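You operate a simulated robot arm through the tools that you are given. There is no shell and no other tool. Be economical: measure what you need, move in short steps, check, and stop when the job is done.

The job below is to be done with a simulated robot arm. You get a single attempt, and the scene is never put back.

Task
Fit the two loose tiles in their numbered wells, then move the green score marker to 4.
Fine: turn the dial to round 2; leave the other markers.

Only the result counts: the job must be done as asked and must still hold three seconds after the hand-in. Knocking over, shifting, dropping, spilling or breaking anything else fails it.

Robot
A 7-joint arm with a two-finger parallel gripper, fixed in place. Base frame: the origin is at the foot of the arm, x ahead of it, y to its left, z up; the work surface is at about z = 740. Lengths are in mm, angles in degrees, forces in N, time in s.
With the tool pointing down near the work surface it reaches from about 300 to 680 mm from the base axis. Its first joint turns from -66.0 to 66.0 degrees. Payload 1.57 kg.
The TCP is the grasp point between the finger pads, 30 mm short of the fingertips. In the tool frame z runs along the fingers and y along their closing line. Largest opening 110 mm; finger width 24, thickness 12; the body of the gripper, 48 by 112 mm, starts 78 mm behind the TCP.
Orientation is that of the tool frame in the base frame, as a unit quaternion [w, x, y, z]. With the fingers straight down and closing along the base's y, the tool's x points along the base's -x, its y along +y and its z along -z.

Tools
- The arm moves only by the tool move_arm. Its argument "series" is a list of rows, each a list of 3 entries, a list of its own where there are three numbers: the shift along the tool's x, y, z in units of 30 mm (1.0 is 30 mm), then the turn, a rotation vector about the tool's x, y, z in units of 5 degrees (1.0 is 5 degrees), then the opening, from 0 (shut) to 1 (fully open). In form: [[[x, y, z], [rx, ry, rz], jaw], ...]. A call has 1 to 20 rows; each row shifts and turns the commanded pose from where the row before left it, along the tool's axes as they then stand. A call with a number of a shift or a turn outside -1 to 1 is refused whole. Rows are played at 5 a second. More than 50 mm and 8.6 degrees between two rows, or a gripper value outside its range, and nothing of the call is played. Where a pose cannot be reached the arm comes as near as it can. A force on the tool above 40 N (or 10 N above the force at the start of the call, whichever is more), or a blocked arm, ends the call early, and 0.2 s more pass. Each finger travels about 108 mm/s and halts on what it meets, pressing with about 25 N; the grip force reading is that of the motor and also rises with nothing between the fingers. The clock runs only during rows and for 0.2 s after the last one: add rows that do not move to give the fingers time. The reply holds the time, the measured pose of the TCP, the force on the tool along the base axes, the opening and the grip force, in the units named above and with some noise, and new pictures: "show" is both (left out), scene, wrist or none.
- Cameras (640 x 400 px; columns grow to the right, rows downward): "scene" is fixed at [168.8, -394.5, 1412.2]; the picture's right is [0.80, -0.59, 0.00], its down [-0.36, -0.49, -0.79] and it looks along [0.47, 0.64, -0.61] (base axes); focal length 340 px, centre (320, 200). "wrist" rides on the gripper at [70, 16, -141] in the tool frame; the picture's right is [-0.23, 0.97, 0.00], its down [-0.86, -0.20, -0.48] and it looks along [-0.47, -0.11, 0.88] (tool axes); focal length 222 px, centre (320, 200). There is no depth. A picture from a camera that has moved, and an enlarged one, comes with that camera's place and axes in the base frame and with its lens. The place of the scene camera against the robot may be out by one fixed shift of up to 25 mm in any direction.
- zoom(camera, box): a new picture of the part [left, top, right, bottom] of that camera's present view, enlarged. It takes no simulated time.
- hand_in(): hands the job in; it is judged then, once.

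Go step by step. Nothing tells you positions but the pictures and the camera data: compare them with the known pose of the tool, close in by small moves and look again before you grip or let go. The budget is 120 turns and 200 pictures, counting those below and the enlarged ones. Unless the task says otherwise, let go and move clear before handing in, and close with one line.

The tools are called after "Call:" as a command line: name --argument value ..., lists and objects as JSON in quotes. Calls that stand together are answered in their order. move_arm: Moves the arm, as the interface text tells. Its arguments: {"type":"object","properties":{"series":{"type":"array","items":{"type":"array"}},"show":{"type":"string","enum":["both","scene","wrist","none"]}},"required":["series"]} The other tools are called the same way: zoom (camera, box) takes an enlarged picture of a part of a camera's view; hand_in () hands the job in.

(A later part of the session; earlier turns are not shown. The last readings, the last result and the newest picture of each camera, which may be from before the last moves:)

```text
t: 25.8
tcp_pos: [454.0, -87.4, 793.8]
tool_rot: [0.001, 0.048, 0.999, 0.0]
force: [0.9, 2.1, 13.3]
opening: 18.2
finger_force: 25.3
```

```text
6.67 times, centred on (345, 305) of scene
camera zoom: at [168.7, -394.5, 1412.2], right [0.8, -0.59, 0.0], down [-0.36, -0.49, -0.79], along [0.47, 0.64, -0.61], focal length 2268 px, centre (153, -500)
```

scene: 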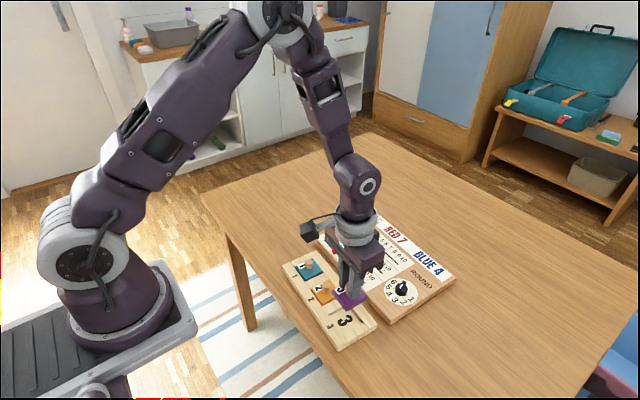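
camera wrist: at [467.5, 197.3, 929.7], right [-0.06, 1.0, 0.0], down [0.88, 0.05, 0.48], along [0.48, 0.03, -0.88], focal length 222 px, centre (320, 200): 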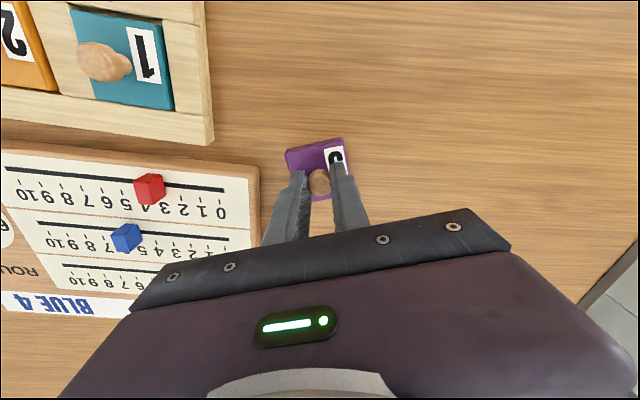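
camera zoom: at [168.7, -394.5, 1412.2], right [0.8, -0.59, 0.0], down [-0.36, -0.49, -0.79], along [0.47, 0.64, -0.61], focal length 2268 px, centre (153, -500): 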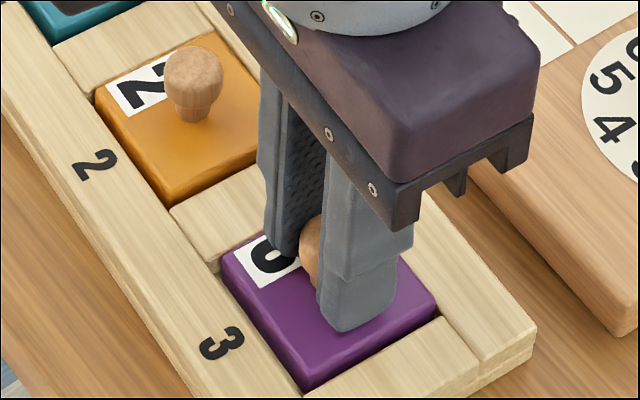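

Seated with contact. I'll release, lift, and move above the dial for a look.

Call:
move_arm --series '[[[0, 0, -0.05], [0, 0, 0], 0.17], [[0, 0, 0], [0, 0, 0], 0.28], [[0, 0, 0], [0, 0, 0], 0.28], [[0, 0, -0.5], [0, 0, 0], 0.28], [[0, 0, -1], [0, 0, 0], 0.28], [[0, 0, -1], [0, 0, 0], 0.28], [[0, 0, -1], [0, 0, 0], 0.4], [[0, 0, -1], [0, 0, 0], 0.7], [[-1, -0.11, 0], [0, 0, 0], 0.9], [[-1, -0.11, 0], [0, 0, 0], 0.9], [[-1, -0.11, 0], [0, 0, 0], 0.9], [[-1, -0.11, 0], [0, 0, 0], 0.9], [[0, 0, 0], [0, 0, 0], 0.9], [[0, 0, 0], [0, 0, 0], 0.9]]'

Call:
zoom --camera "wrist" --box '[260, 100, 388, 180]'

Call:
zoom --camera "scene" --box '[270, 250, 380, 350]'

```text
t: 28.8
tcp_pos: [573.3, -110.6, 930.9]
tool_rot: [0.0, 0.049, 0.999, 0.0]
force: [0.3, 1.1, -0.2]
opening: 99.0
finger_force: 0.0
camera wrist: at [503.9, -88.4, 1070.9], right [0.32, 0.95, 0.0], down [0.83, -0.28, 0.48], along [0.45, -0.15, -0.88], focal length 222 px, centre (320, 200)
```

scene: 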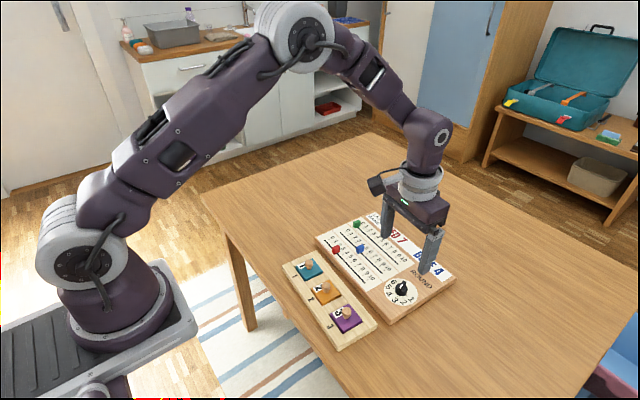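
wrist: 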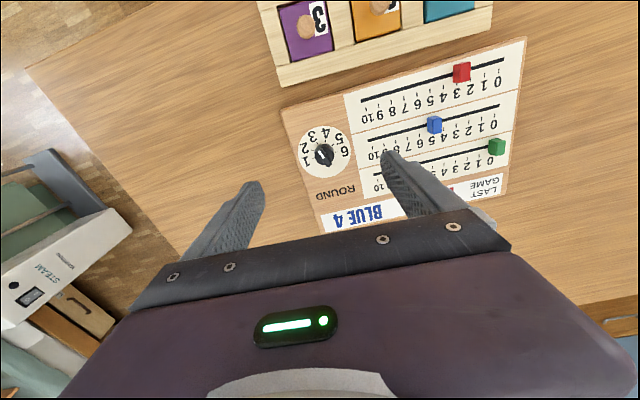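

```text
5.00 times, centred on (324, 140) of wrist
camera zoom: at [503.9, -88.4, 1070.9], right [0.32, 0.95, 0.0], down [0.83, -0.28, 0.48], along [0.45, -0.15, -0.88], focal length 1111 px, centre (300, 500)
```

zoom: 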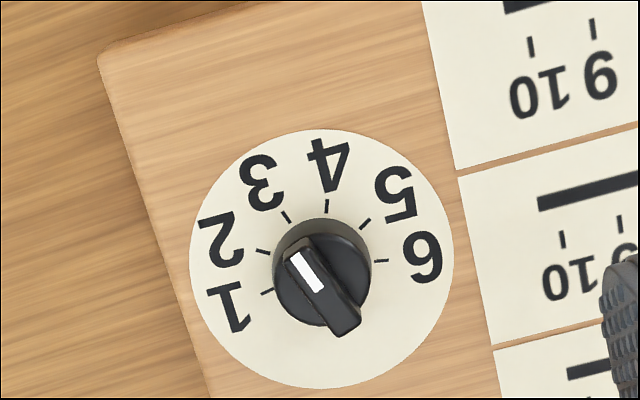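

```text
4.00 times, centred on (325, 300) of scene
camera zoom: at [168.8, -394.5, 1412.2], right [0.8, -0.59, 0.0], down [-0.36, -0.49, -0.79], along [0.47, 0.64, -0.61], focal length 1361 px, centre (300, -200)
```

zoom: 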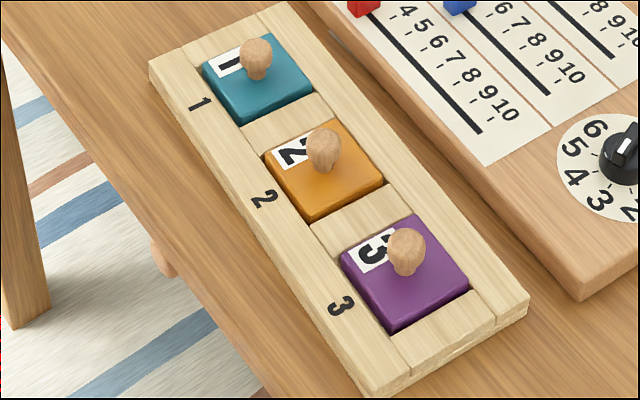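

Both tiles are seated. The dial points to 3, ticks are 40° apart, and the knob axis is about 24 mm ahead of the TCP. I'll move above it with the fingers square to the pointer bar.

Call:
move_arm --series '[[[-0.8, 0, 0.5], [0, 0, 0], 0.4], [[0, 0, 0.7], [0, 0, -1], 0.4], [[0, 0, 0.7], [0, 0, -1], 0.4], [[0, 0, 0.6], [0, 0, -1], 0.4], [[0, 0, 0], [0, 0, -1], 0.4], [[0, 0, 0], [0, 0, 0], 0.4], [[0, 0, 0], [0, 0, 0], 0.4]]'

Call:
zoom --camera "wrist" --box '[272, 115, 368, 175]'

Call:
zoom --camera "scene" --box '[370, 245, 450, 305]'

```text
t: 30.4
tcp_pos: [596.1, -114.3, 856.2]
tool_rot: [0.0, -0.126, 0.992, 0.0]
force: [0.9, -0.7, -0.2]
opening: 44.1
finger_force: 0.0
camera wrist: at [523.6, -115.4, 996.1], right [-0.02, 1.0, 0.0], down [0.88, 0.02, 0.48], along [0.48, 0.01, -0.88], focal length 222 px, centre (320, 200)
```

scene: 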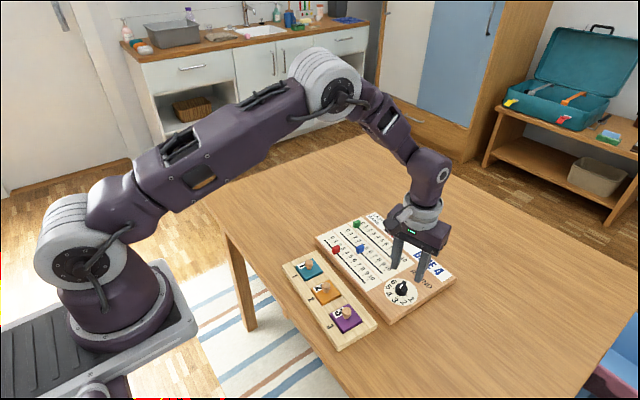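
wrist: 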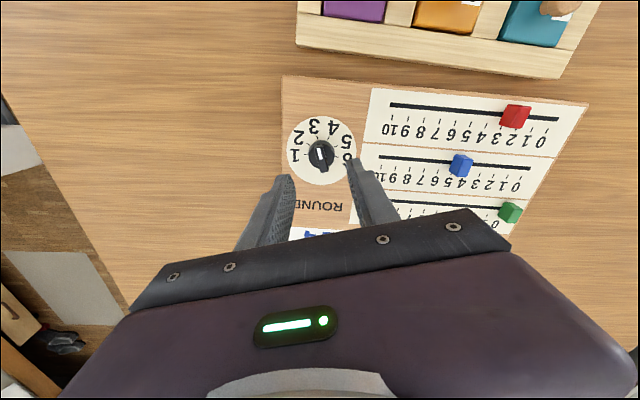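

```text
6.67 times, centred on (320, 145) of wrist
camera zoom: at [523.6, -115.4, 996.1], right [-0.02, 1.0, 0.0], down [0.88, 0.02, 0.48], along [0.48, 0.01, -0.88], focal length 1481 px, centre (320, 567)
```

zoom: 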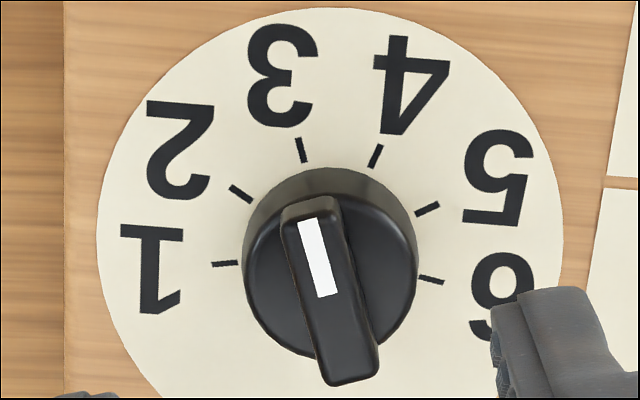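

```text
6.67 times, centred on (410, 275) of scene
camera zoom: at [168.8, -394.5, 1412.2], right [0.8, -0.59, 0.0], down [-0.36, -0.49, -0.79], along [0.47, 0.64, -0.61], focal length 2268 px, centre (-280, -300)
```

zoom: 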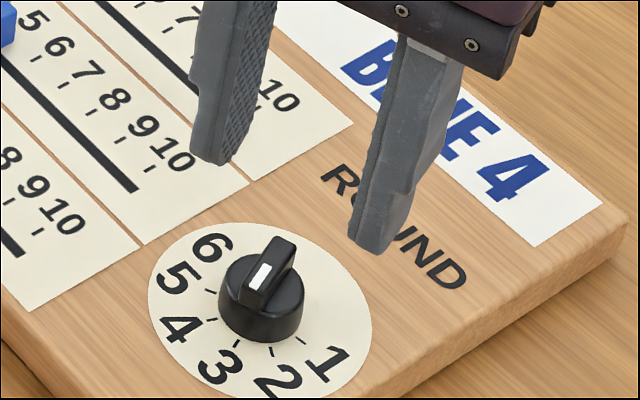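

The fingers are square to the bar and centred. I'll lower until the tips are beside the bar's upper part and check.

Call:
move_arm --series '[[[0, 0.025, 0.55], [0, 0, -0.1], 0.3], [[0, 0, 0.55], [0, 0, 0], 0.3], [[0, 0, 0.53], [0, 0, 0], 0.3], [[0, 0, 0], [0, 0, 0], 0.3], [[0, 0, 0], [0, 0, 0], 0.3]]' --show "none"

Call:
zoom --camera "wrist" --box '[260, 120, 388, 200]'

Call:
zoom --camera "scene" --box '[380, 260, 430, 300]'

```text
t: 31.6
tcp_pos: [595.3, -113.2, 806.2]
tool_rot: [-0.001, -0.131, 0.991, 0.001]
force: [-0.2, -0.1, -0.6]
opening: 33.0
finger_force: 0.0
```

```text
5.00 times, centred on (324, 160) of wrist
camera zoom: at [523.6, -115.3, 946.6], right [-0.03, 1.0, 0.0], down [0.88, 0.03, 0.48], along [0.48, 0.02, -0.88], focal length 1111 px, centre (300, 400)
```

zoom: 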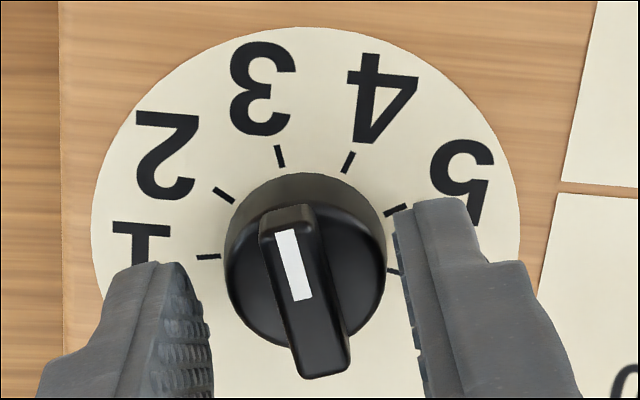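

```text
10.00 times, centred on (405, 280) of scene
camera zoom: at [168.8, -394.5, 1412.2], right [0.8, -0.59, 0.0], down [-0.36, -0.49, -0.79], along [0.47, 0.64, -0.61], focal length 3402 px, centre (-530, -600)
```

zoom: 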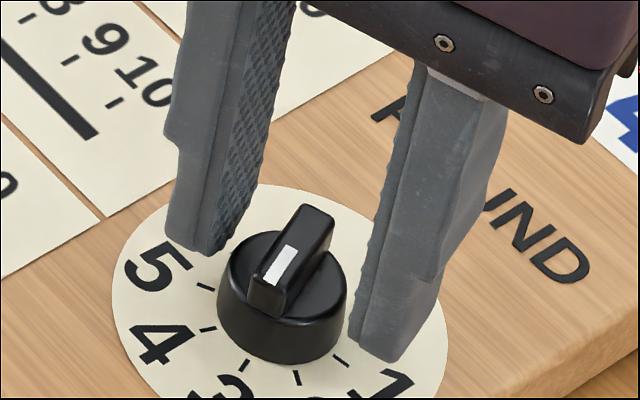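

The bar is centred between the fingers and parallel to them. I'll lower 1.5 mm and close, checking the opening (about 8 mm means the bar, 26 mm the base).

Call:
move_arm --series '[[[0, 0, 0.05], [0, 0, 0], 0.3], [[0, 0, 0], [0, 0, 0], 0.2], [[0, 0, 0], [0, 0, 0], 0.1], [[0, 0, 0], [0, 0, 0], 0.0], [[0, 0, 0], [0, 0, 0], 0.0]]' --show "none"

Call:
zoom --camera "wrist" --box '[260, 120, 388, 200]'

Call:
zoom --camera "scene" --box '[380, 260, 430, 300]'

```text
t: 32.8
tcp_pos: [595.7, -112.6, 805.4]
tool_rot: [0.0, -0.13, 0.991, -0.001]
force: [-3.2, 8.5, -0.5]
opening: 25.9
finger_force: 24.9
```

```text
5.00 times, centred on (324, 160) of wrist
camera zoom: at [523.5, -114.9, 945.3], right [-0.03, 1.0, 0.0], down [0.88, 0.03, 0.48], along [0.48, 0.02, -0.88], focal length 1111 px, centre (300, 400)
```

zoom: 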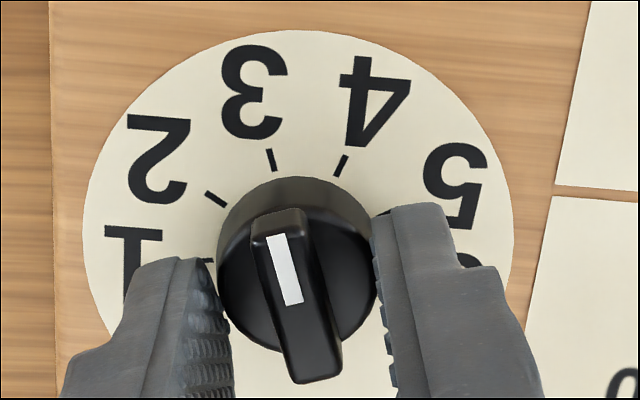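

```text
10.00 times, centred on (405, 280) of scene
camera zoom: at [168.8, -394.3, 1412.2], right [0.8, -0.59, 0.0], down [-0.36, -0.49, -0.79], along [0.47, 0.64, -0.61], focal length 3402 px, centre (-530, -600)
```

zoom: 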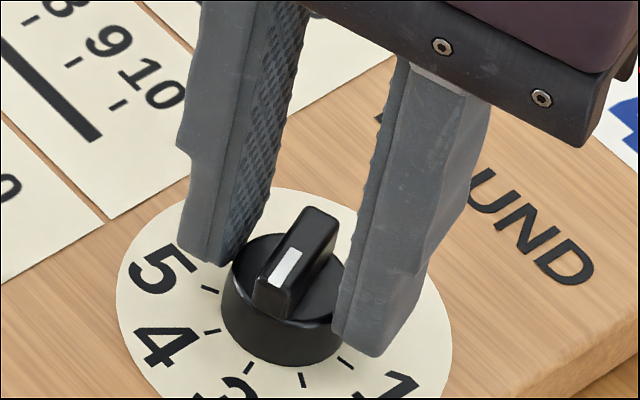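

The fingers took hold of the knob's wider base, with a side load, so the knob is taller than I assumed. I'll open, rise, and check the centring before gripping the bar itself.

Call:
move_arm --series '[[[0, 0, 0], [0, 0, 0], 0.32], [[0, 0, 0], [0, 0, 0], 0.32], [[0, 0, -0.4], [0, 0, 0], 0.32], [[0, 0, -0.4], [0, 0, 0], 0.32], [[0, 0, 0], [0, 0, 0], 0.32], [[0, 0, 0], [0, 0, 0], 0.32]]' --show "scene"

Call:
zoom --camera "wrist" --box '[260, 110, 388, 190]'

Call:
zoom --camera "scene" --box '[380, 260, 430, 300]'

```text
t: 34.2
tcp_pos: [596.1, -113.8, 828.5]
tool_rot: [0.0, -0.129, 0.992, 0.0]
force: [0.4, -0.3, -0.2]
opening: 35.3
finger_force: 0.1
```

scene: 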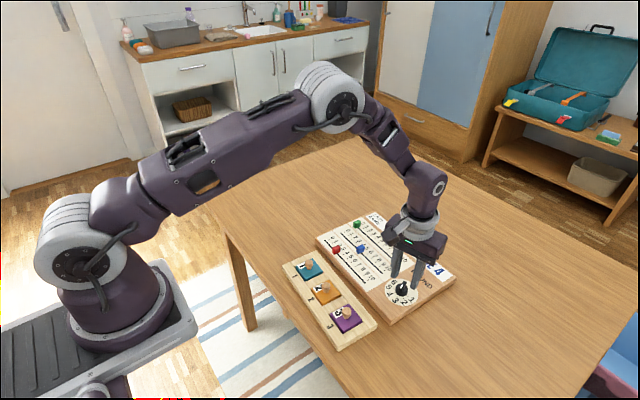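

```text
5.00 times, centred on (324, 150) of wrist
camera zoom: at [522.8, -115.4, 969.6], right [-0.03, 1.0, 0.0], down [0.88, 0.03, 0.48], along [0.48, 0.02, -0.88], focal length 1111 px, centre (300, 450)
```

zoom: 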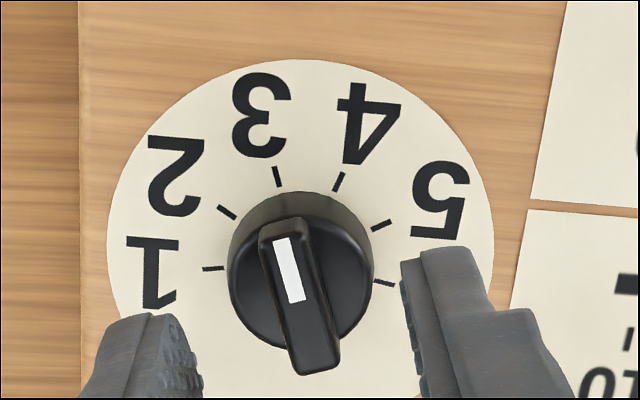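

```text
10.00 times, centred on (405, 280) of scene
camera zoom: at [168.8, -394.5, 1412.2], right [0.8, -0.59, 0.0], down [-0.36, -0.49, -0.79], along [0.47, 0.64, -0.61], focal length 3402 px, centre (-530, -600)
```

zoom: 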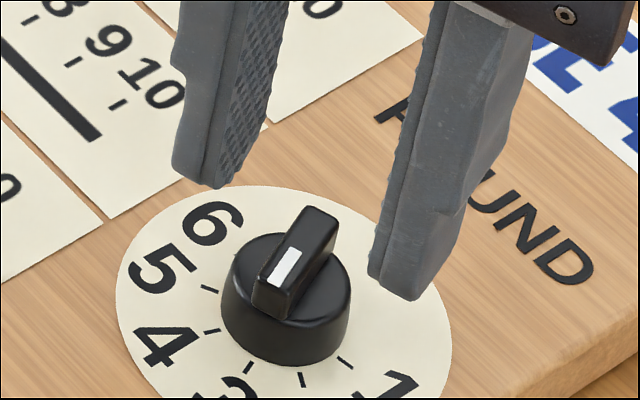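

The knob is now about 1.2 mm toward tool -y. I'll shift, narrow the fingers around the bar, and come down gently.

Call:
move_arm --series '[[[0, -0.04, 0], [0, 0, 0], 0.16], [[0, 0, 0.3], [0, 0, 0], 0.16], [[0, 0, 0.28], [0, 0, 0], 0.16], [[0, 0, 0], [0, 0, 0], 0.16]]' --show "none"

Call:
zoom --camera "wrist" --box '[260, 110, 388, 190]'

Call:
zoom --camera "scene" --box '[380, 260, 430, 300]'

```text
t: 35.2
tcp_pos: [596.8, -114.0, 812.4]
tool_rot: [0.0, -0.131, 0.991, 0.0]
force: [-0.1, 0.1, -0.8]
opening: 17.5
finger_force: 0.0
```

```text
5.00 times, centred on (324, 150) of wrist
camera zoom: at [523.7, -116.3, 952.0], right [-0.03, 1.0, 0.0], down [0.88, 0.03, 0.48], along [0.48, 0.02, -0.88], focal length 1111 px, centre (300, 450)
```

zoom: 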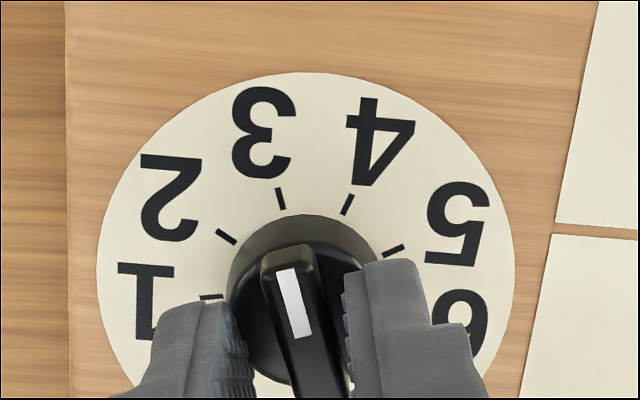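

```text
10.00 times, centred on (405, 280) of scene
camera zoom: at [168.8, -394.5, 1412.2], right [0.8, -0.59, 0.0], down [-0.36, -0.49, -0.79], along [0.47, 0.64, -0.61], focal length 3402 px, centre (-530, -600)
```

zoom: 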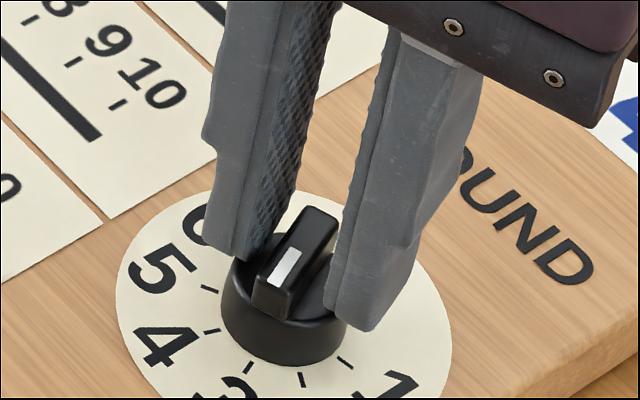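

The fingers straddle the bar. I'll lower by small steps feeling for the base's top.

Call:
move_arm --series '[[[0, 0, 0.04], [0, 0, 0], 0.16], [[0, 0, 0.04], [0, 0, 0], 0.16], [[0, 0, 0], [0, 0, 0], 0.16]]' --show "none"

```text
t: 36.0
tcp_pos: [595.4, -114.0, 808.3]
tool_rot: [0.0, -0.131, 0.991, 0.0]
force: [-0.3, -0.5, 0.4]
opening: 17.5
finger_force: 0.0
```

Call:
move_arm --series '[[[0, 0, 0.035], [0, 0, 0], 0.16], [[0, 0, 0], [0, 0, 0], 0.16]]' --show "none"

Call:
zoom --camera "scene" --box '[380, 260, 430, 300]'

```text
t: 36.6
tcp_pos: [597.0, -113.1, 808.6]
tool_rot: [0.0, -0.131, 0.991, 0.001]
force: [-5.9, 2.0, 19.8]
opening: 17.6
finger_force: 0.1
```

```text
10.00 times, centred on (405, 280) of scene
camera zoom: at [168.3, -394.4, 1412.3], right [0.8, -0.59, 0.0], down [-0.36, -0.49, -0.79], along [0.47, 0.64, -0.61], focal length 3402 px, centre (-530, -600)
```

zoom: 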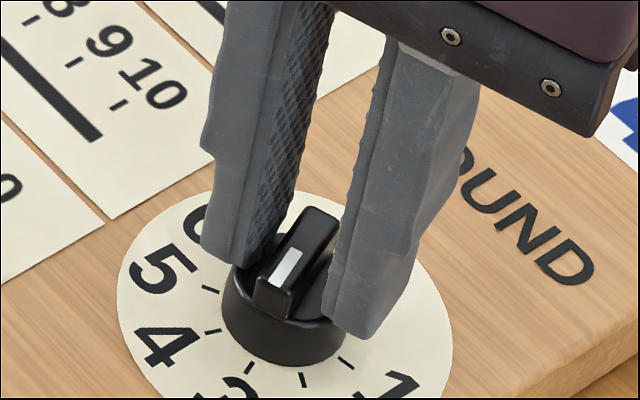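

Contact with the base top at TCP about 808. I'll back off 1.5 mm and close on the bar.

Call:
move_arm --series '[[[0, 0, -0.06], [0, 0, 0], 0.16], [[0, 0, 0], [0, 0, 0], 0.12], [[0, 0, 0], [0, 0, 0], 0.08], [[0, 0, 0], [0, 0, 0], 0.0], [[0, 0, 0], [0, 0, 0], 0.0]]' --show "none"

Call:
zoom --camera "scene" --box '[380, 260, 430, 300]'

Call:
zoom --camera "wrist" --box '[260, 120, 388, 200]'

```text
t: 37.8
tcp_pos: [596.4, -113.6, 810.1]
tool_rot: [0.0, -0.13, 0.991, 0.0]
force: [0.9, 1.9, -0.2]
opening: 8.8
finger_force: 25.2
```

```text
10.00 times, centred on (405, 280) of scene
camera zoom: at [168.9, -394.5, 1412.2], right [0.8, -0.59, 0.0], down [-0.36, -0.49, -0.79], along [0.47, 0.64, -0.61], focal length 3402 px, centre (-530, -600)
```

zoom: 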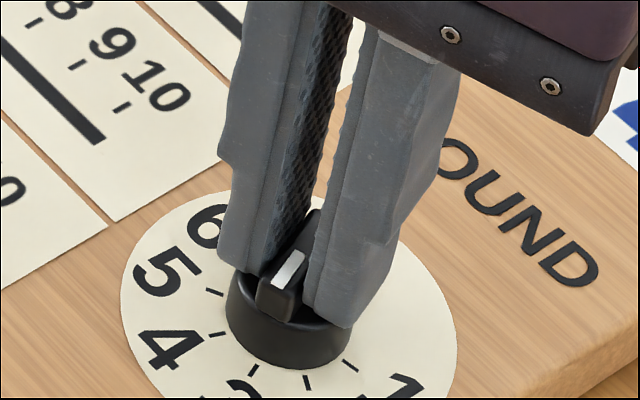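

```text
5.00 times, centred on (324, 160) of wrist
camera zoom: at [523.4, -116.3, 950.1], right [-0.03, 1.0, 0.0], down [0.88, 0.03, 0.48], along [0.48, 0.02, -0.88], focal length 1111 px, centre (300, 400)
```

zoom: 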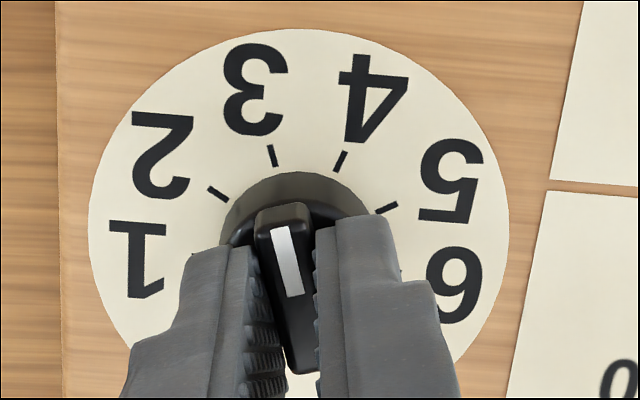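

The bar is gripped (8.8 mm). I'll turn it halfway (-20°) toward 2 and check the forces.

Call:
move_arm --series '[[[0, 0, 0], [0, 0, -0.7], 0.0], [[0, 0, 0], [0, 0, -0.7], 0.0], [[0, 0, 0], [0, 0, -0.7], 0.0], [[0, 0, 0], [0, 0, -0.7], 0.0], [[0, 0, 0], [0, 0, -0.7], 0.0], [[0, 0, 0], [0, 0, -0.5], 0.0], [[0, 0, 0], [0, 0, 0], 0.0]]' --show "none"

Call:
zoom --camera "scene" --box '[380, 260, 430, 300]'

Call:
zoom --camera "wrist" --box '[260, 120, 388, 200]'

```text
t: 39.4
tcp_pos: [595.5, -113.4, 809.5]
tool_rot: [0.001, -0.301, 0.954, 0.0]
force: [-0.4, 1.0, -0.6]
opening: 8.6
finger_force: 24.6
```

```text
10.00 times, centred on (405, 280) of scene
camera zoom: at [169.0, -394.5, 1412.2], right [0.8, -0.59, 0.0], down [-0.36, -0.49, -0.79], along [0.47, 0.64, -0.61], focal length 3402 px, centre (-530, -600)
```

zoom: 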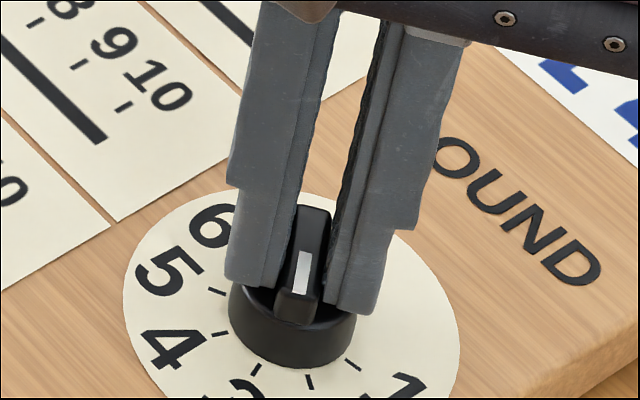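

```text
5.00 times, centred on (324, 160) of wrist
camera zoom: at [528.7, -140.6, 950.3], right [-0.37, 0.93, 0.0], down [0.81, 0.33, 0.48], along [0.44, 0.18, -0.88], focal length 1111 px, centre (300, 400)
```

zoom: 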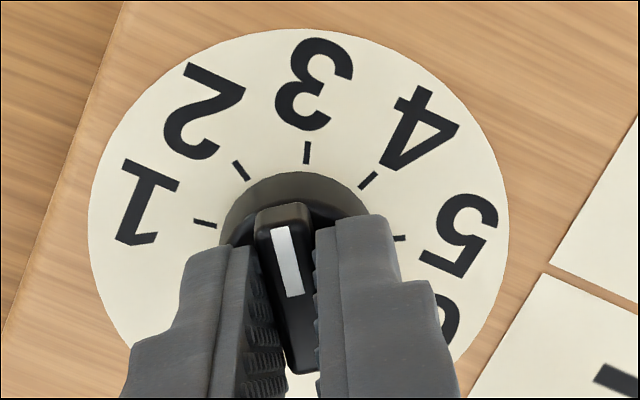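

It turns freely with low force. I'll turn the remaining 20°.

Call:
move_arm --series '[[[0, 0, 0], [0, 0, -0.7], 0.0], [[0, 0, 0], [0, 0, -0.7], 0.0], [[0, 0, 0], [0, 0, -0.7], 0.0], [[0, 0, 0], [0, 0, -0.7], 0.0], [[0, 0, 0], [0, 0, -0.7], 0.0], [[0, 0, 0], [0, 0, -0.5], 0.0], [[0, 0, 0], [0, 0, 0], 0.0]]' --show "none"

Call:
zoom --camera "scene" --box '[380, 260, 430, 300]'

Call:
zoom --camera "wrist" --box '[260, 120, 388, 200]'

```text
t: 41.0
tcp_pos: [597.7, -114.0, 810.1]
tool_rot: [0.0, -0.462, 0.887, 0.0]
force: [0.8, 2.4, 0.2]
opening: 8.7
finger_force: 24.8
```

```text
10.00 times, centred on (405, 280) of scene
camera zoom: at [168.9, -394.5, 1412.2], right [0.8, -0.59, 0.0], down [-0.36, -0.49, -0.79], along [0.47, 0.64, -0.61], focal length 3402 px, centre (-530, -600)
```

zoom: 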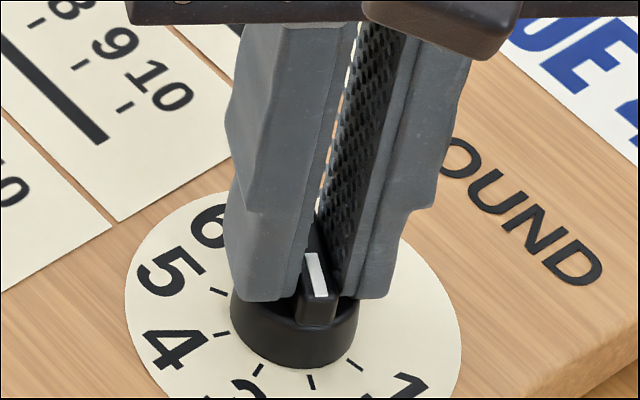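

```text
5.00 times, centred on (324, 160) of wrist
camera zoom: at [542.0, -161.7, 950.1], right [-0.67, 0.74, 0.0], down [0.65, 0.59, 0.48], along [0.36, 0.32, -0.88], focal length 1111 px, centre (300, 400)
```

zoom: 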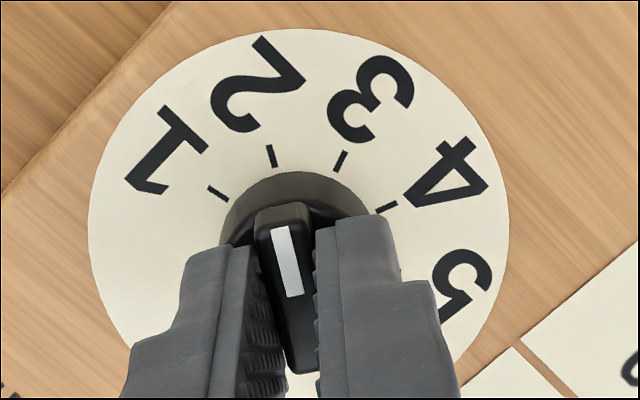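

Tick 2 now sits just where tick 3 was, so the pointer is at 2. I'll release gently and rise.

Call:
move_arm --series '[[[0, 0, 0], [0, 0, 0], 0.12], [[0, 0, 0], [0, 0, 0], 0.16], [[0, 0, -0.3], [0, 0, 0], 0.16], [[0, 0, -0.7], [0, 0, 0], 0.2], [[0, 0, -1], [0, 0, 0], 0.4], [[0, 0, -1], [0, 0, 0], 0.4], [[0, 0, -1], [0, 0, 0], 0.4], [[0, 0, 0], [0, 0, 0], 0.4]]'

Call:
zoom --camera "wrist" --box '[260, 100, 388, 180]'

Call:
zoom --camera "scene" --box '[310, 200, 470, 330]'

```text
t: 42.8
tcp_pos: [596.9, -113.7, 930.9]
tool_rot: [0.0, -0.461, 0.887, -0.001]
force: [0.6, 0.3, 0.6]
opening: 43.8
finger_force: 0.0
camera wrist: at [541.7, -161.5, 1070.4], right [-0.67, 0.75, 0.0], down [0.65, 0.59, 0.48], along [0.36, 0.32, -0.88], focal length 222 px, centre (320, 200)
```

scene: 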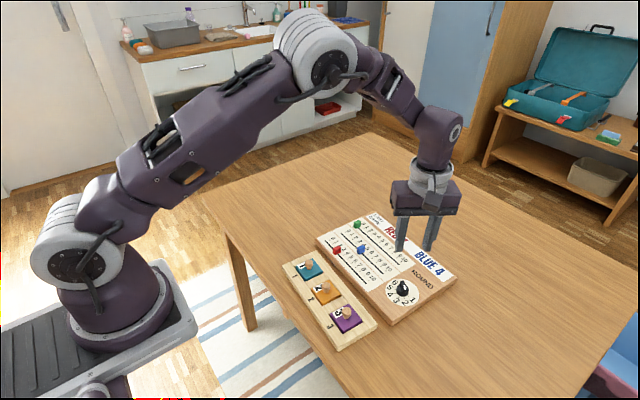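
wrist: 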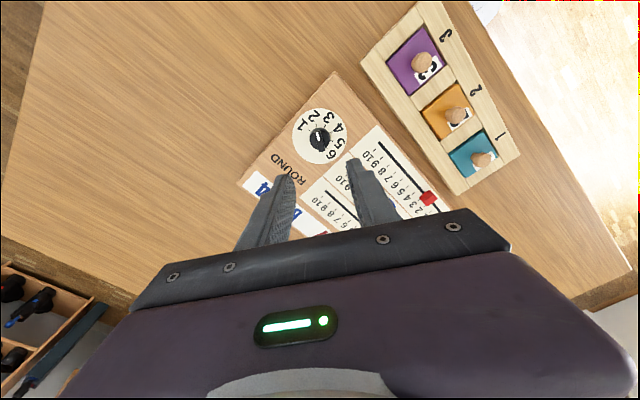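

```text
5.00 times, centred on (324, 140) of wrist
camera zoom: at [541.7, -161.5, 1070.4], right [-0.67, 0.75, 0.0], down [0.65, 0.59, 0.48], along [0.36, 0.32, -0.88], focal length 1111 px, centre (300, 500)
```

zoom: 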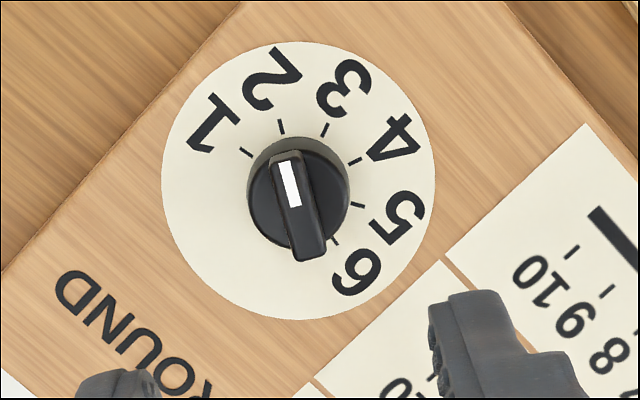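

```text
3.08 times, centred on (390, 265) of scene
camera zoom: at [168.8, -394.5, 1412.2], right [0.8, -0.59, 0.0], down [-0.36, -0.49, -0.79], along [0.47, 0.64, -0.61], focal length 1047 px, centre (105, 0)
```

zoom: 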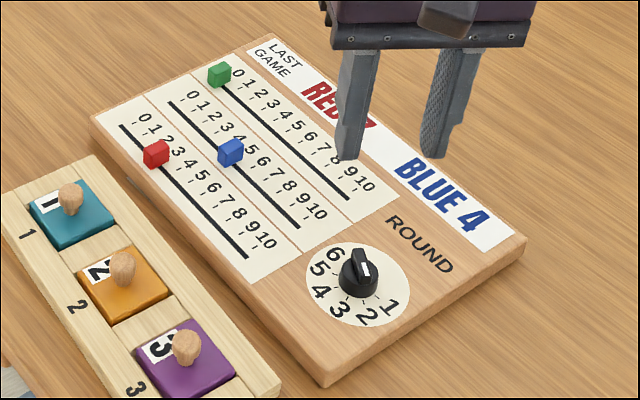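

The dial now reads 2. Next I'll turn the wrist back and move toward the green marker for a close look.

Call:
move_arm --series '[[[0, 0, 0], [0, 0, 1], 0.6], [[0, 0, 0], [0, 0, 1], 0.6], [[0, 0, 0], [0, 0, 1], 0.6], [[0, 0, 0], [0, 0, 1], 0.6], [[0, 0, 0], [0, 0, 1], 0.6], [[0, 0, 0], [0, 0, 1], 0.6], [[0, 0, 0], [0, 0, 1], 0.6], [[0, 0, 0], [0, 0, 1], 0.6], [[0, 0, 0], [0, 0, 1], 0.6], [[0, 0, 0], [0, 0, 1], 0.6], [[0, 0, 0], [0, 0, 1], 0.6], [[0, 0, 0], [0, 0, 1], 0.6], [[-0.16, 0.97, 0], [0, 0, 0], 0.6], [[-0.16, 0.97, 0], [0, 0, 0], 0.6], [[-0.16, 0.97, 0], [0, 0, 0], 0.6], [[-0.16, 0.97, 0], [0, 0, 0], 0.6], [[-0.16, 0.97, 0], [0, 0, 0], 0.6], [[-0.16, 0.97, 0], [0, 0, 0], 0.6], [[0, 0, 0], [0, 0, 0], 0.6], [[0, 0, 0], [0, 0, 0], 0.6]]' --show "wrist"

Call:
zoom --camera "wrist" --box '[220, 90, 412, 210]'

Call:
zoom --camera "scene" --box '[330, 205, 410, 265]'

```text
t: 47.0
tcp_pos: [639.8, 57.6, 929.3]
tool_rot: [0.0, 0.044, 0.999, 0.0]
force: [0.4, -0.8, 0.3]
opening: 65.8
finger_force: 0.0
camera wrist: at [571.2, 80.2, 1070.3], right [0.31, 0.95, 0.0], down [0.83, -0.27, 0.48], along [0.45, -0.15, -0.88], focal length 222 px, centre (320, 200)
```

wrist: 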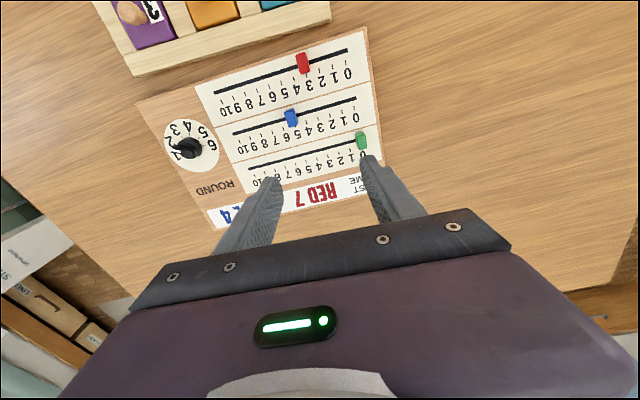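

```text
3.33 times, centred on (316, 150) of wrist
camera zoom: at [571.2, 80.2, 1070.3], right [0.31, 0.95, 0.0], down [0.83, -0.27, 0.48], along [0.45, -0.15, -0.88], focal length 740 px, centre (333, 367)
```

zoom: 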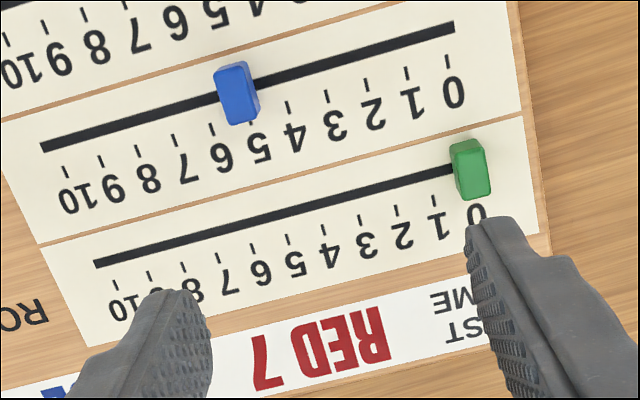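

```text
6.67 times, centred on (370, 235) of scene
camera zoom: at [168.8, -394.5, 1412.2], right [0.8, -0.59, 0.0], down [-0.36, -0.49, -0.79], along [0.47, 0.64, -0.61], focal length 2268 px, centre (-13, -33)
```

zoom: 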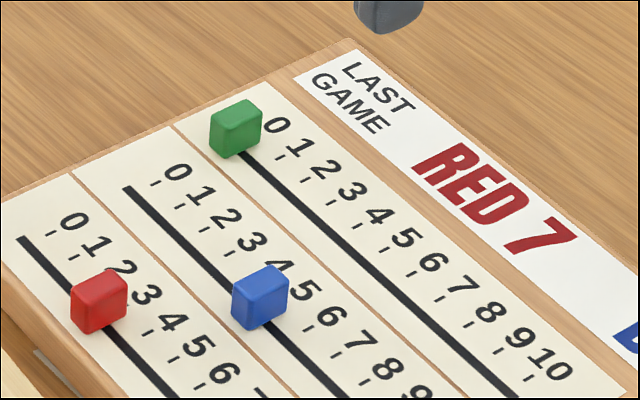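

The green marker is at about (661,109) on 0, and ticks are about 16.3 mm apart. I'll move above it, align with the track and descend for a close look.

Call:
move_arm --series '[[[-0.28, 0.89, 0.4], [0, 0, 0], 0.6], [[-0.27, 0.89, 0.4], [0, 0, 0], 0.6], [[0, 0, 0.8], [0, 0, -0.6], 0.6], [[0, 0, 0.8], [0, 0, 0], 0.6], [[0, 0, 0], [0, 0, 0], 0.6], [[0, 0, 0], [0, 0, 0], 0.6]]' --show "wrist"

Call:
zoom --camera "wrist" --box '[250, 110, 378, 190]'

Call:
zoom --camera "scene" --box '[330, 200, 400, 250]'

```text
t: 48.4
tcp_pos: [662.0, 109.8, 858.5]
tool_rot: [0.0, 0.018, 1.0, 0.0]
force: [-0.5, 0.0, -0.4]
opening: 66.1
finger_force: 0.1
camera wrist: at [591.3, 127.8, 998.2], right [0.26, 0.97, 0.0], down [0.85, -0.23, 0.48], along [0.46, -0.13, -0.88], focal length 222 px, centre (320, 200)
```

wrist: 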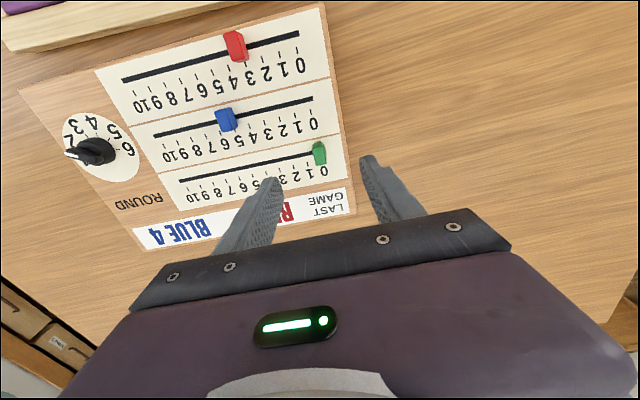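

```text
5.00 times, centred on (314, 150) of wrist
camera zoom: at [591.3, 127.8, 998.2], right [0.26, 0.97, 0.0], down [0.85, -0.23, 0.48], along [0.46, -0.13, -0.88], focal length 1111 px, centre (350, 450)
```

zoom: 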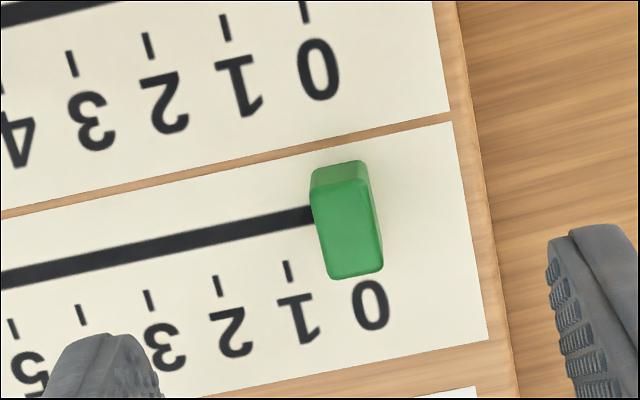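

```text
8.00 times, centred on (365, 225) of scene
camera zoom: at [168.8, -394.5, 1412.2], right [0.8, -0.59, 0.0], down [-0.36, -0.49, -0.79], along [0.47, 0.64, -0.61], focal length 2722 px, centre (-40, 0)
```

zoom: 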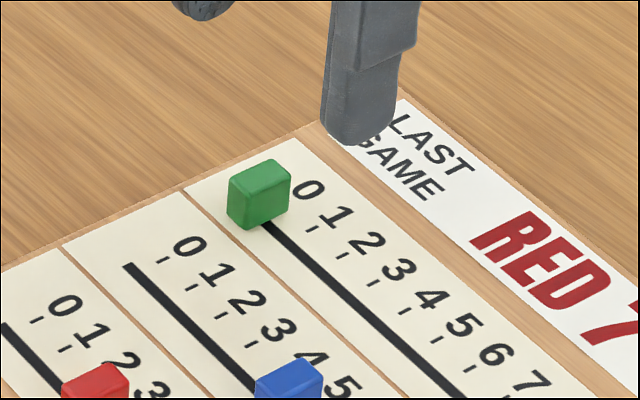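

The marker (12×20 mm) is nearly under the TCP and sits on tick 0. I'll align with it and lower most of the way.

Call:
move_arm --series '[[[0.01, -0.035, 0], [0, 0, 0.5], 0.35], [[0, 0, 0.65], [0, 0, 0], 0.35], [[0, 0, 0.65], [0, 0, 0], 0.35], [[0, 0, 0.5], [0, 0, 0], 0.35], [[0, 0, 0], [0, 0, 0], 0.35], [[0, 0, 0], [0, 0, 0], 0.35]]' --show "none"

Call:
zoom --camera "wrist" --box '[250, 120, 378, 200]'

Call:
zoom --camera "scene" --box '[330, 200, 400, 250]'

```text
t: 49.8
tcp_pos: [660.8, 106.7, 804.4]
tool_rot: [0.0, 0.041, 0.999, 0.0]
force: [0.1, 0.9, 0.1]
opening: 38.5
finger_force: 0.0
```

```text
5.00 times, centred on (314, 160) of wrist
camera zoom: at [592.0, 130.0, 944.6], right [0.3, 0.95, 0.0], down [0.84, -0.27, 0.48], along [0.46, -0.15, -0.88], focal length 1111 px, centre (350, 400)
```

zoom: 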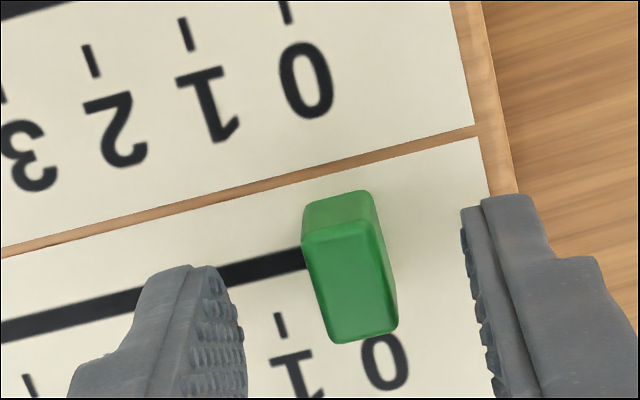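

```text
8.00 times, centred on (365, 225) of scene
camera zoom: at [168.8, -394.5, 1412.2], right [0.8, -0.59, 0.0], down [-0.36, -0.49, -0.79], along [0.47, 0.64, -0.61], focal length 2722 px, centre (-40, 0)
```

zoom: 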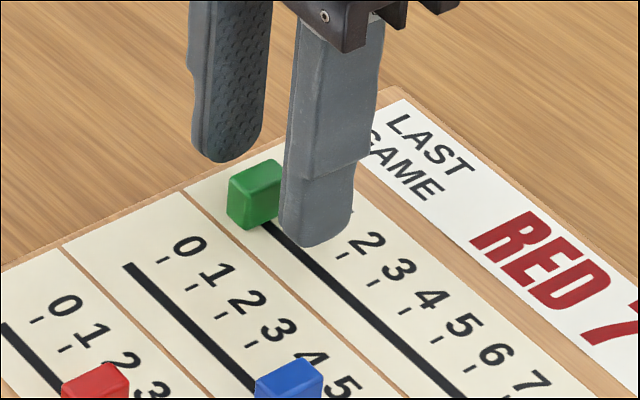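

Well aligned and centred. I'll lower 4.5 mm, then close on it.

Call:
move_arm --series '[[[0, 0, 0.08], [0, 0, 0], 0.35], [[0, 0, 0.07], [0, 0, 0], 0.35], [[0, 0, 0], [0, 0, 0], 0.25], [[0, 0, 0], [0, 0, 0], 0.15], [[0, 0, 0], [0, 0, 0], 0.0], [[0, 0, 0], [0, 0, 0], 0.0]]' --show "none"

Call:
zoom --camera "wrist" --box '[250, 120, 378, 200]'

Call:
zoom --camera "scene" --box '[330, 200, 400, 250]'

```text
t: 51.2
tcp_pos: [661.8, 108.0, 800.0]
tool_rot: [0.0, 0.04, 0.999, 0.0]
force: [0.5, 1.3, 0.3]
opening: 10.9
finger_force: 25.3
```

```text
5.00 times, centred on (314, 160) of wrist
camera zoom: at [592.0, 130.1, 940.3], right [0.3, 0.95, 0.0], down [0.84, -0.27, 0.48], along [0.46, -0.14, -0.88], focal length 1111 px, centre (350, 400)
```

zoom: 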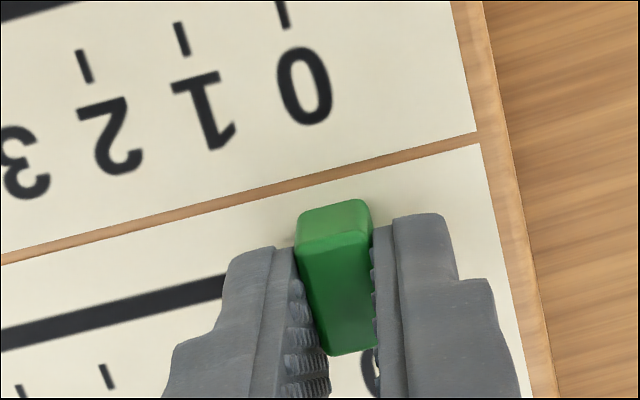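

```text
8.00 times, centred on (365, 225) of scene
camera zoom: at [168.8, -394.5, 1412.2], right [0.8, -0.59, 0.0], down [-0.36, -0.49, -0.79], along [0.47, 0.64, -0.61], focal length 2722 px, centre (-40, 0)
```

zoom: 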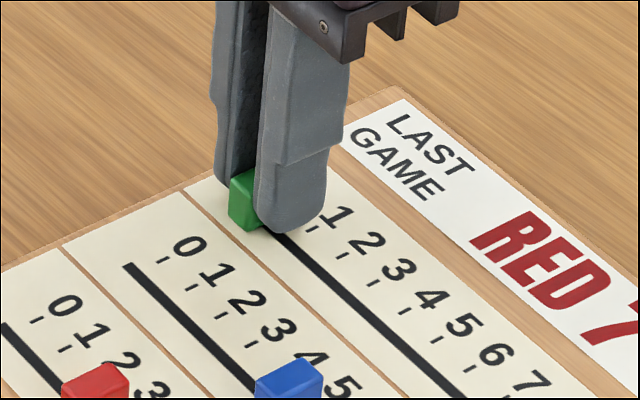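

Gripped. I'll lift 9 mm and carry it about 64 mm along the track to 4, staying hovering.

Call:
move_arm --series '[[[0, 0, -0.15], [0, 0, 0], 0.0], [[0, 0, -0.15], [0, 0, 0], 0.0], [[-0.014, -0.54, 0], [0, 0, 0], 0.0], [[-0.014, -0.54, 0], [0, 0, 0], 0.0], [[-0.014, -0.54, 0], [0, 0, 0], 0.0], [[-0.014, -0.53, 0], [0, 0, 0], 0.0], [[0, 0, 0], [0, 0, 0], 0.0], [[0, 0, 0], [0, 0, 0], 0.0]]' --show "none"

Call:
zoom --camera "wrist" --box '[250, 110, 410, 210]'

Call:
zoom --camera "scene" --box '[330, 200, 400, 250]'

```text
t: 53.0
tcp_pos: [658.6, 42.8, 809.1]
tool_rot: [0.0, 0.04, 0.999, 0.0]
force: [0.1, 1.0, -6.0]
opening: 10.9
finger_force: 25.0
```

```text
4.00 times, centred on (330, 160) of wrist
camera zoom: at [588.0, 65.1, 949.1], right [0.3, 0.95, 0.0], down [0.84, -0.27, 0.48], along [0.46, -0.15, -0.88], focal length 888 px, centre (280, 360)
```

zoom: 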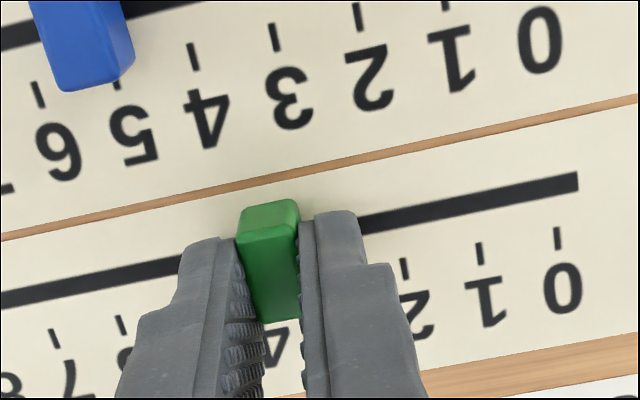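

```text
8.00 times, centred on (365, 225) of scene
camera zoom: at [169.0, -394.5, 1412.1], right [0.8, -0.59, 0.0], down [-0.36, -0.49, -0.79], along [0.47, 0.64, -0.61], focal length 2722 px, centre (-40, 0)
```

zoom: 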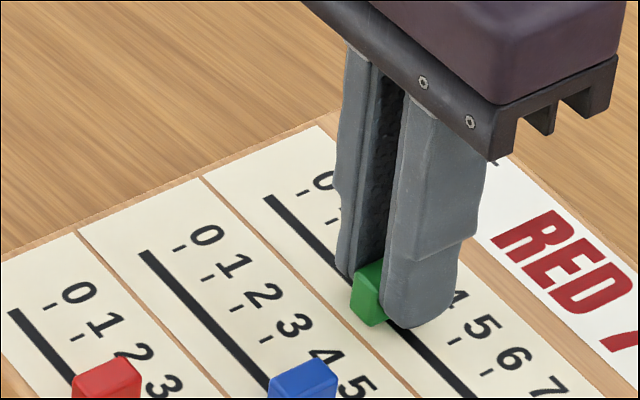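

The board itself seems to have come up with the marker (-6 N), so the marker is captive in its track. I'll look before setting it back down.

Call:
zoom --camera "scene" --box '[310, 200, 470, 330]'

```text
3.08 times, centred on (390, 265) of scene
camera zoom: at [169.0, -394.5, 1412.1], right [0.8, -0.59, 0.0], down [-0.36, -0.49, -0.79], along [0.47, 0.64, -0.61], focal length 1047 px, centre (105, 0)
```

zoom: 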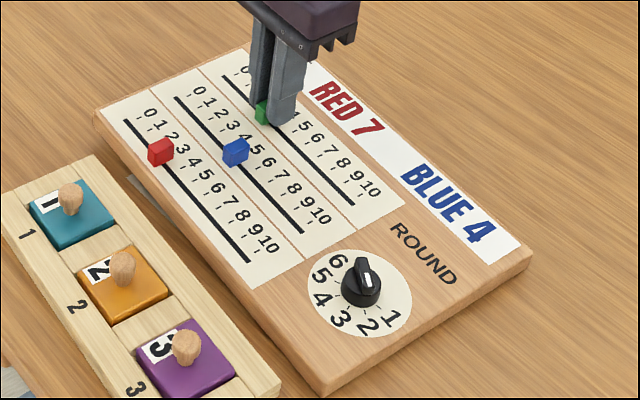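

The board's edge is slightly raised. I'll lower it back gently.

Call:
move_arm --series '[[[0, 0, 0.08], [0, 0, 0], 0.0], [[0, 0, 0.08], [0, 0, 0], 0.0], [[0, 0, 0.07], [0, 0, 0], 0.0], [[0, 0, 0.05], [0, 0, 0], 0.0], [[0, 0, 0], [0, 0, 0], 0.0]]' --show "none"

Call:
zoom --camera "scene" --box '[310, 200, 470, 330]'

Call:
zoom --camera "wrist" --box '[250, 110, 410, 210]'

```text
t: 54.2
tcp_pos: [657.3, 43.6, 800.8]
tool_rot: [0.0, 0.04, 0.999, 0.0]
force: [-0.8, -0.2, -3.3]
opening: 10.6
finger_force: 24.7
```

```text
3.08 times, centred on (390, 265) of scene
camera zoom: at [168.9, -394.5, 1412.2], right [0.8, -0.59, 0.0], down [-0.36, -0.49, -0.79], along [0.47, 0.64, -0.61], focal length 1047 px, centre (105, 0)
```

zoom: 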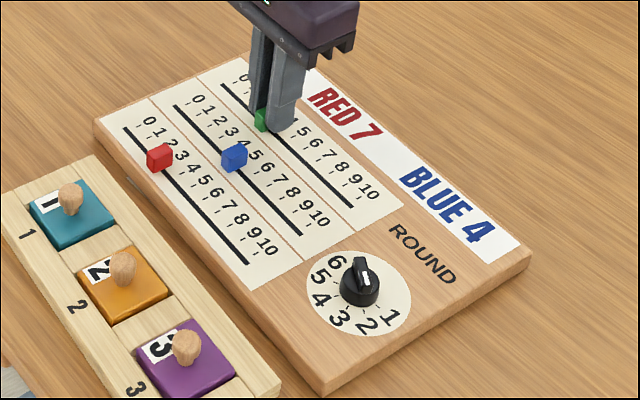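

```text
4.00 times, centred on (330, 160) of wrist
camera zoom: at [588.2, 65.2, 940.8], right [0.3, 0.95, 0.0], down [0.84, -0.27, 0.48], along [0.46, -0.15, -0.88], focal length 888 px, centre (280, 360)
```

zoom: 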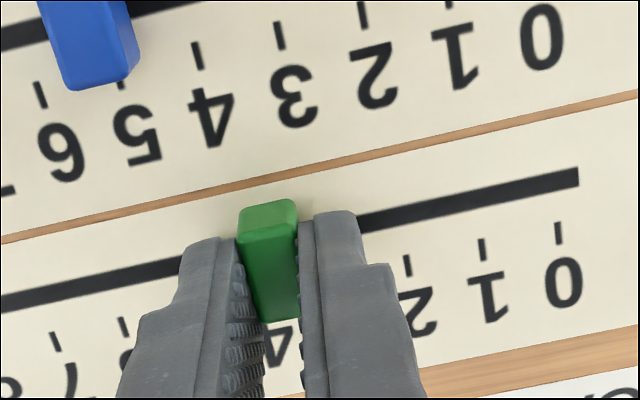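

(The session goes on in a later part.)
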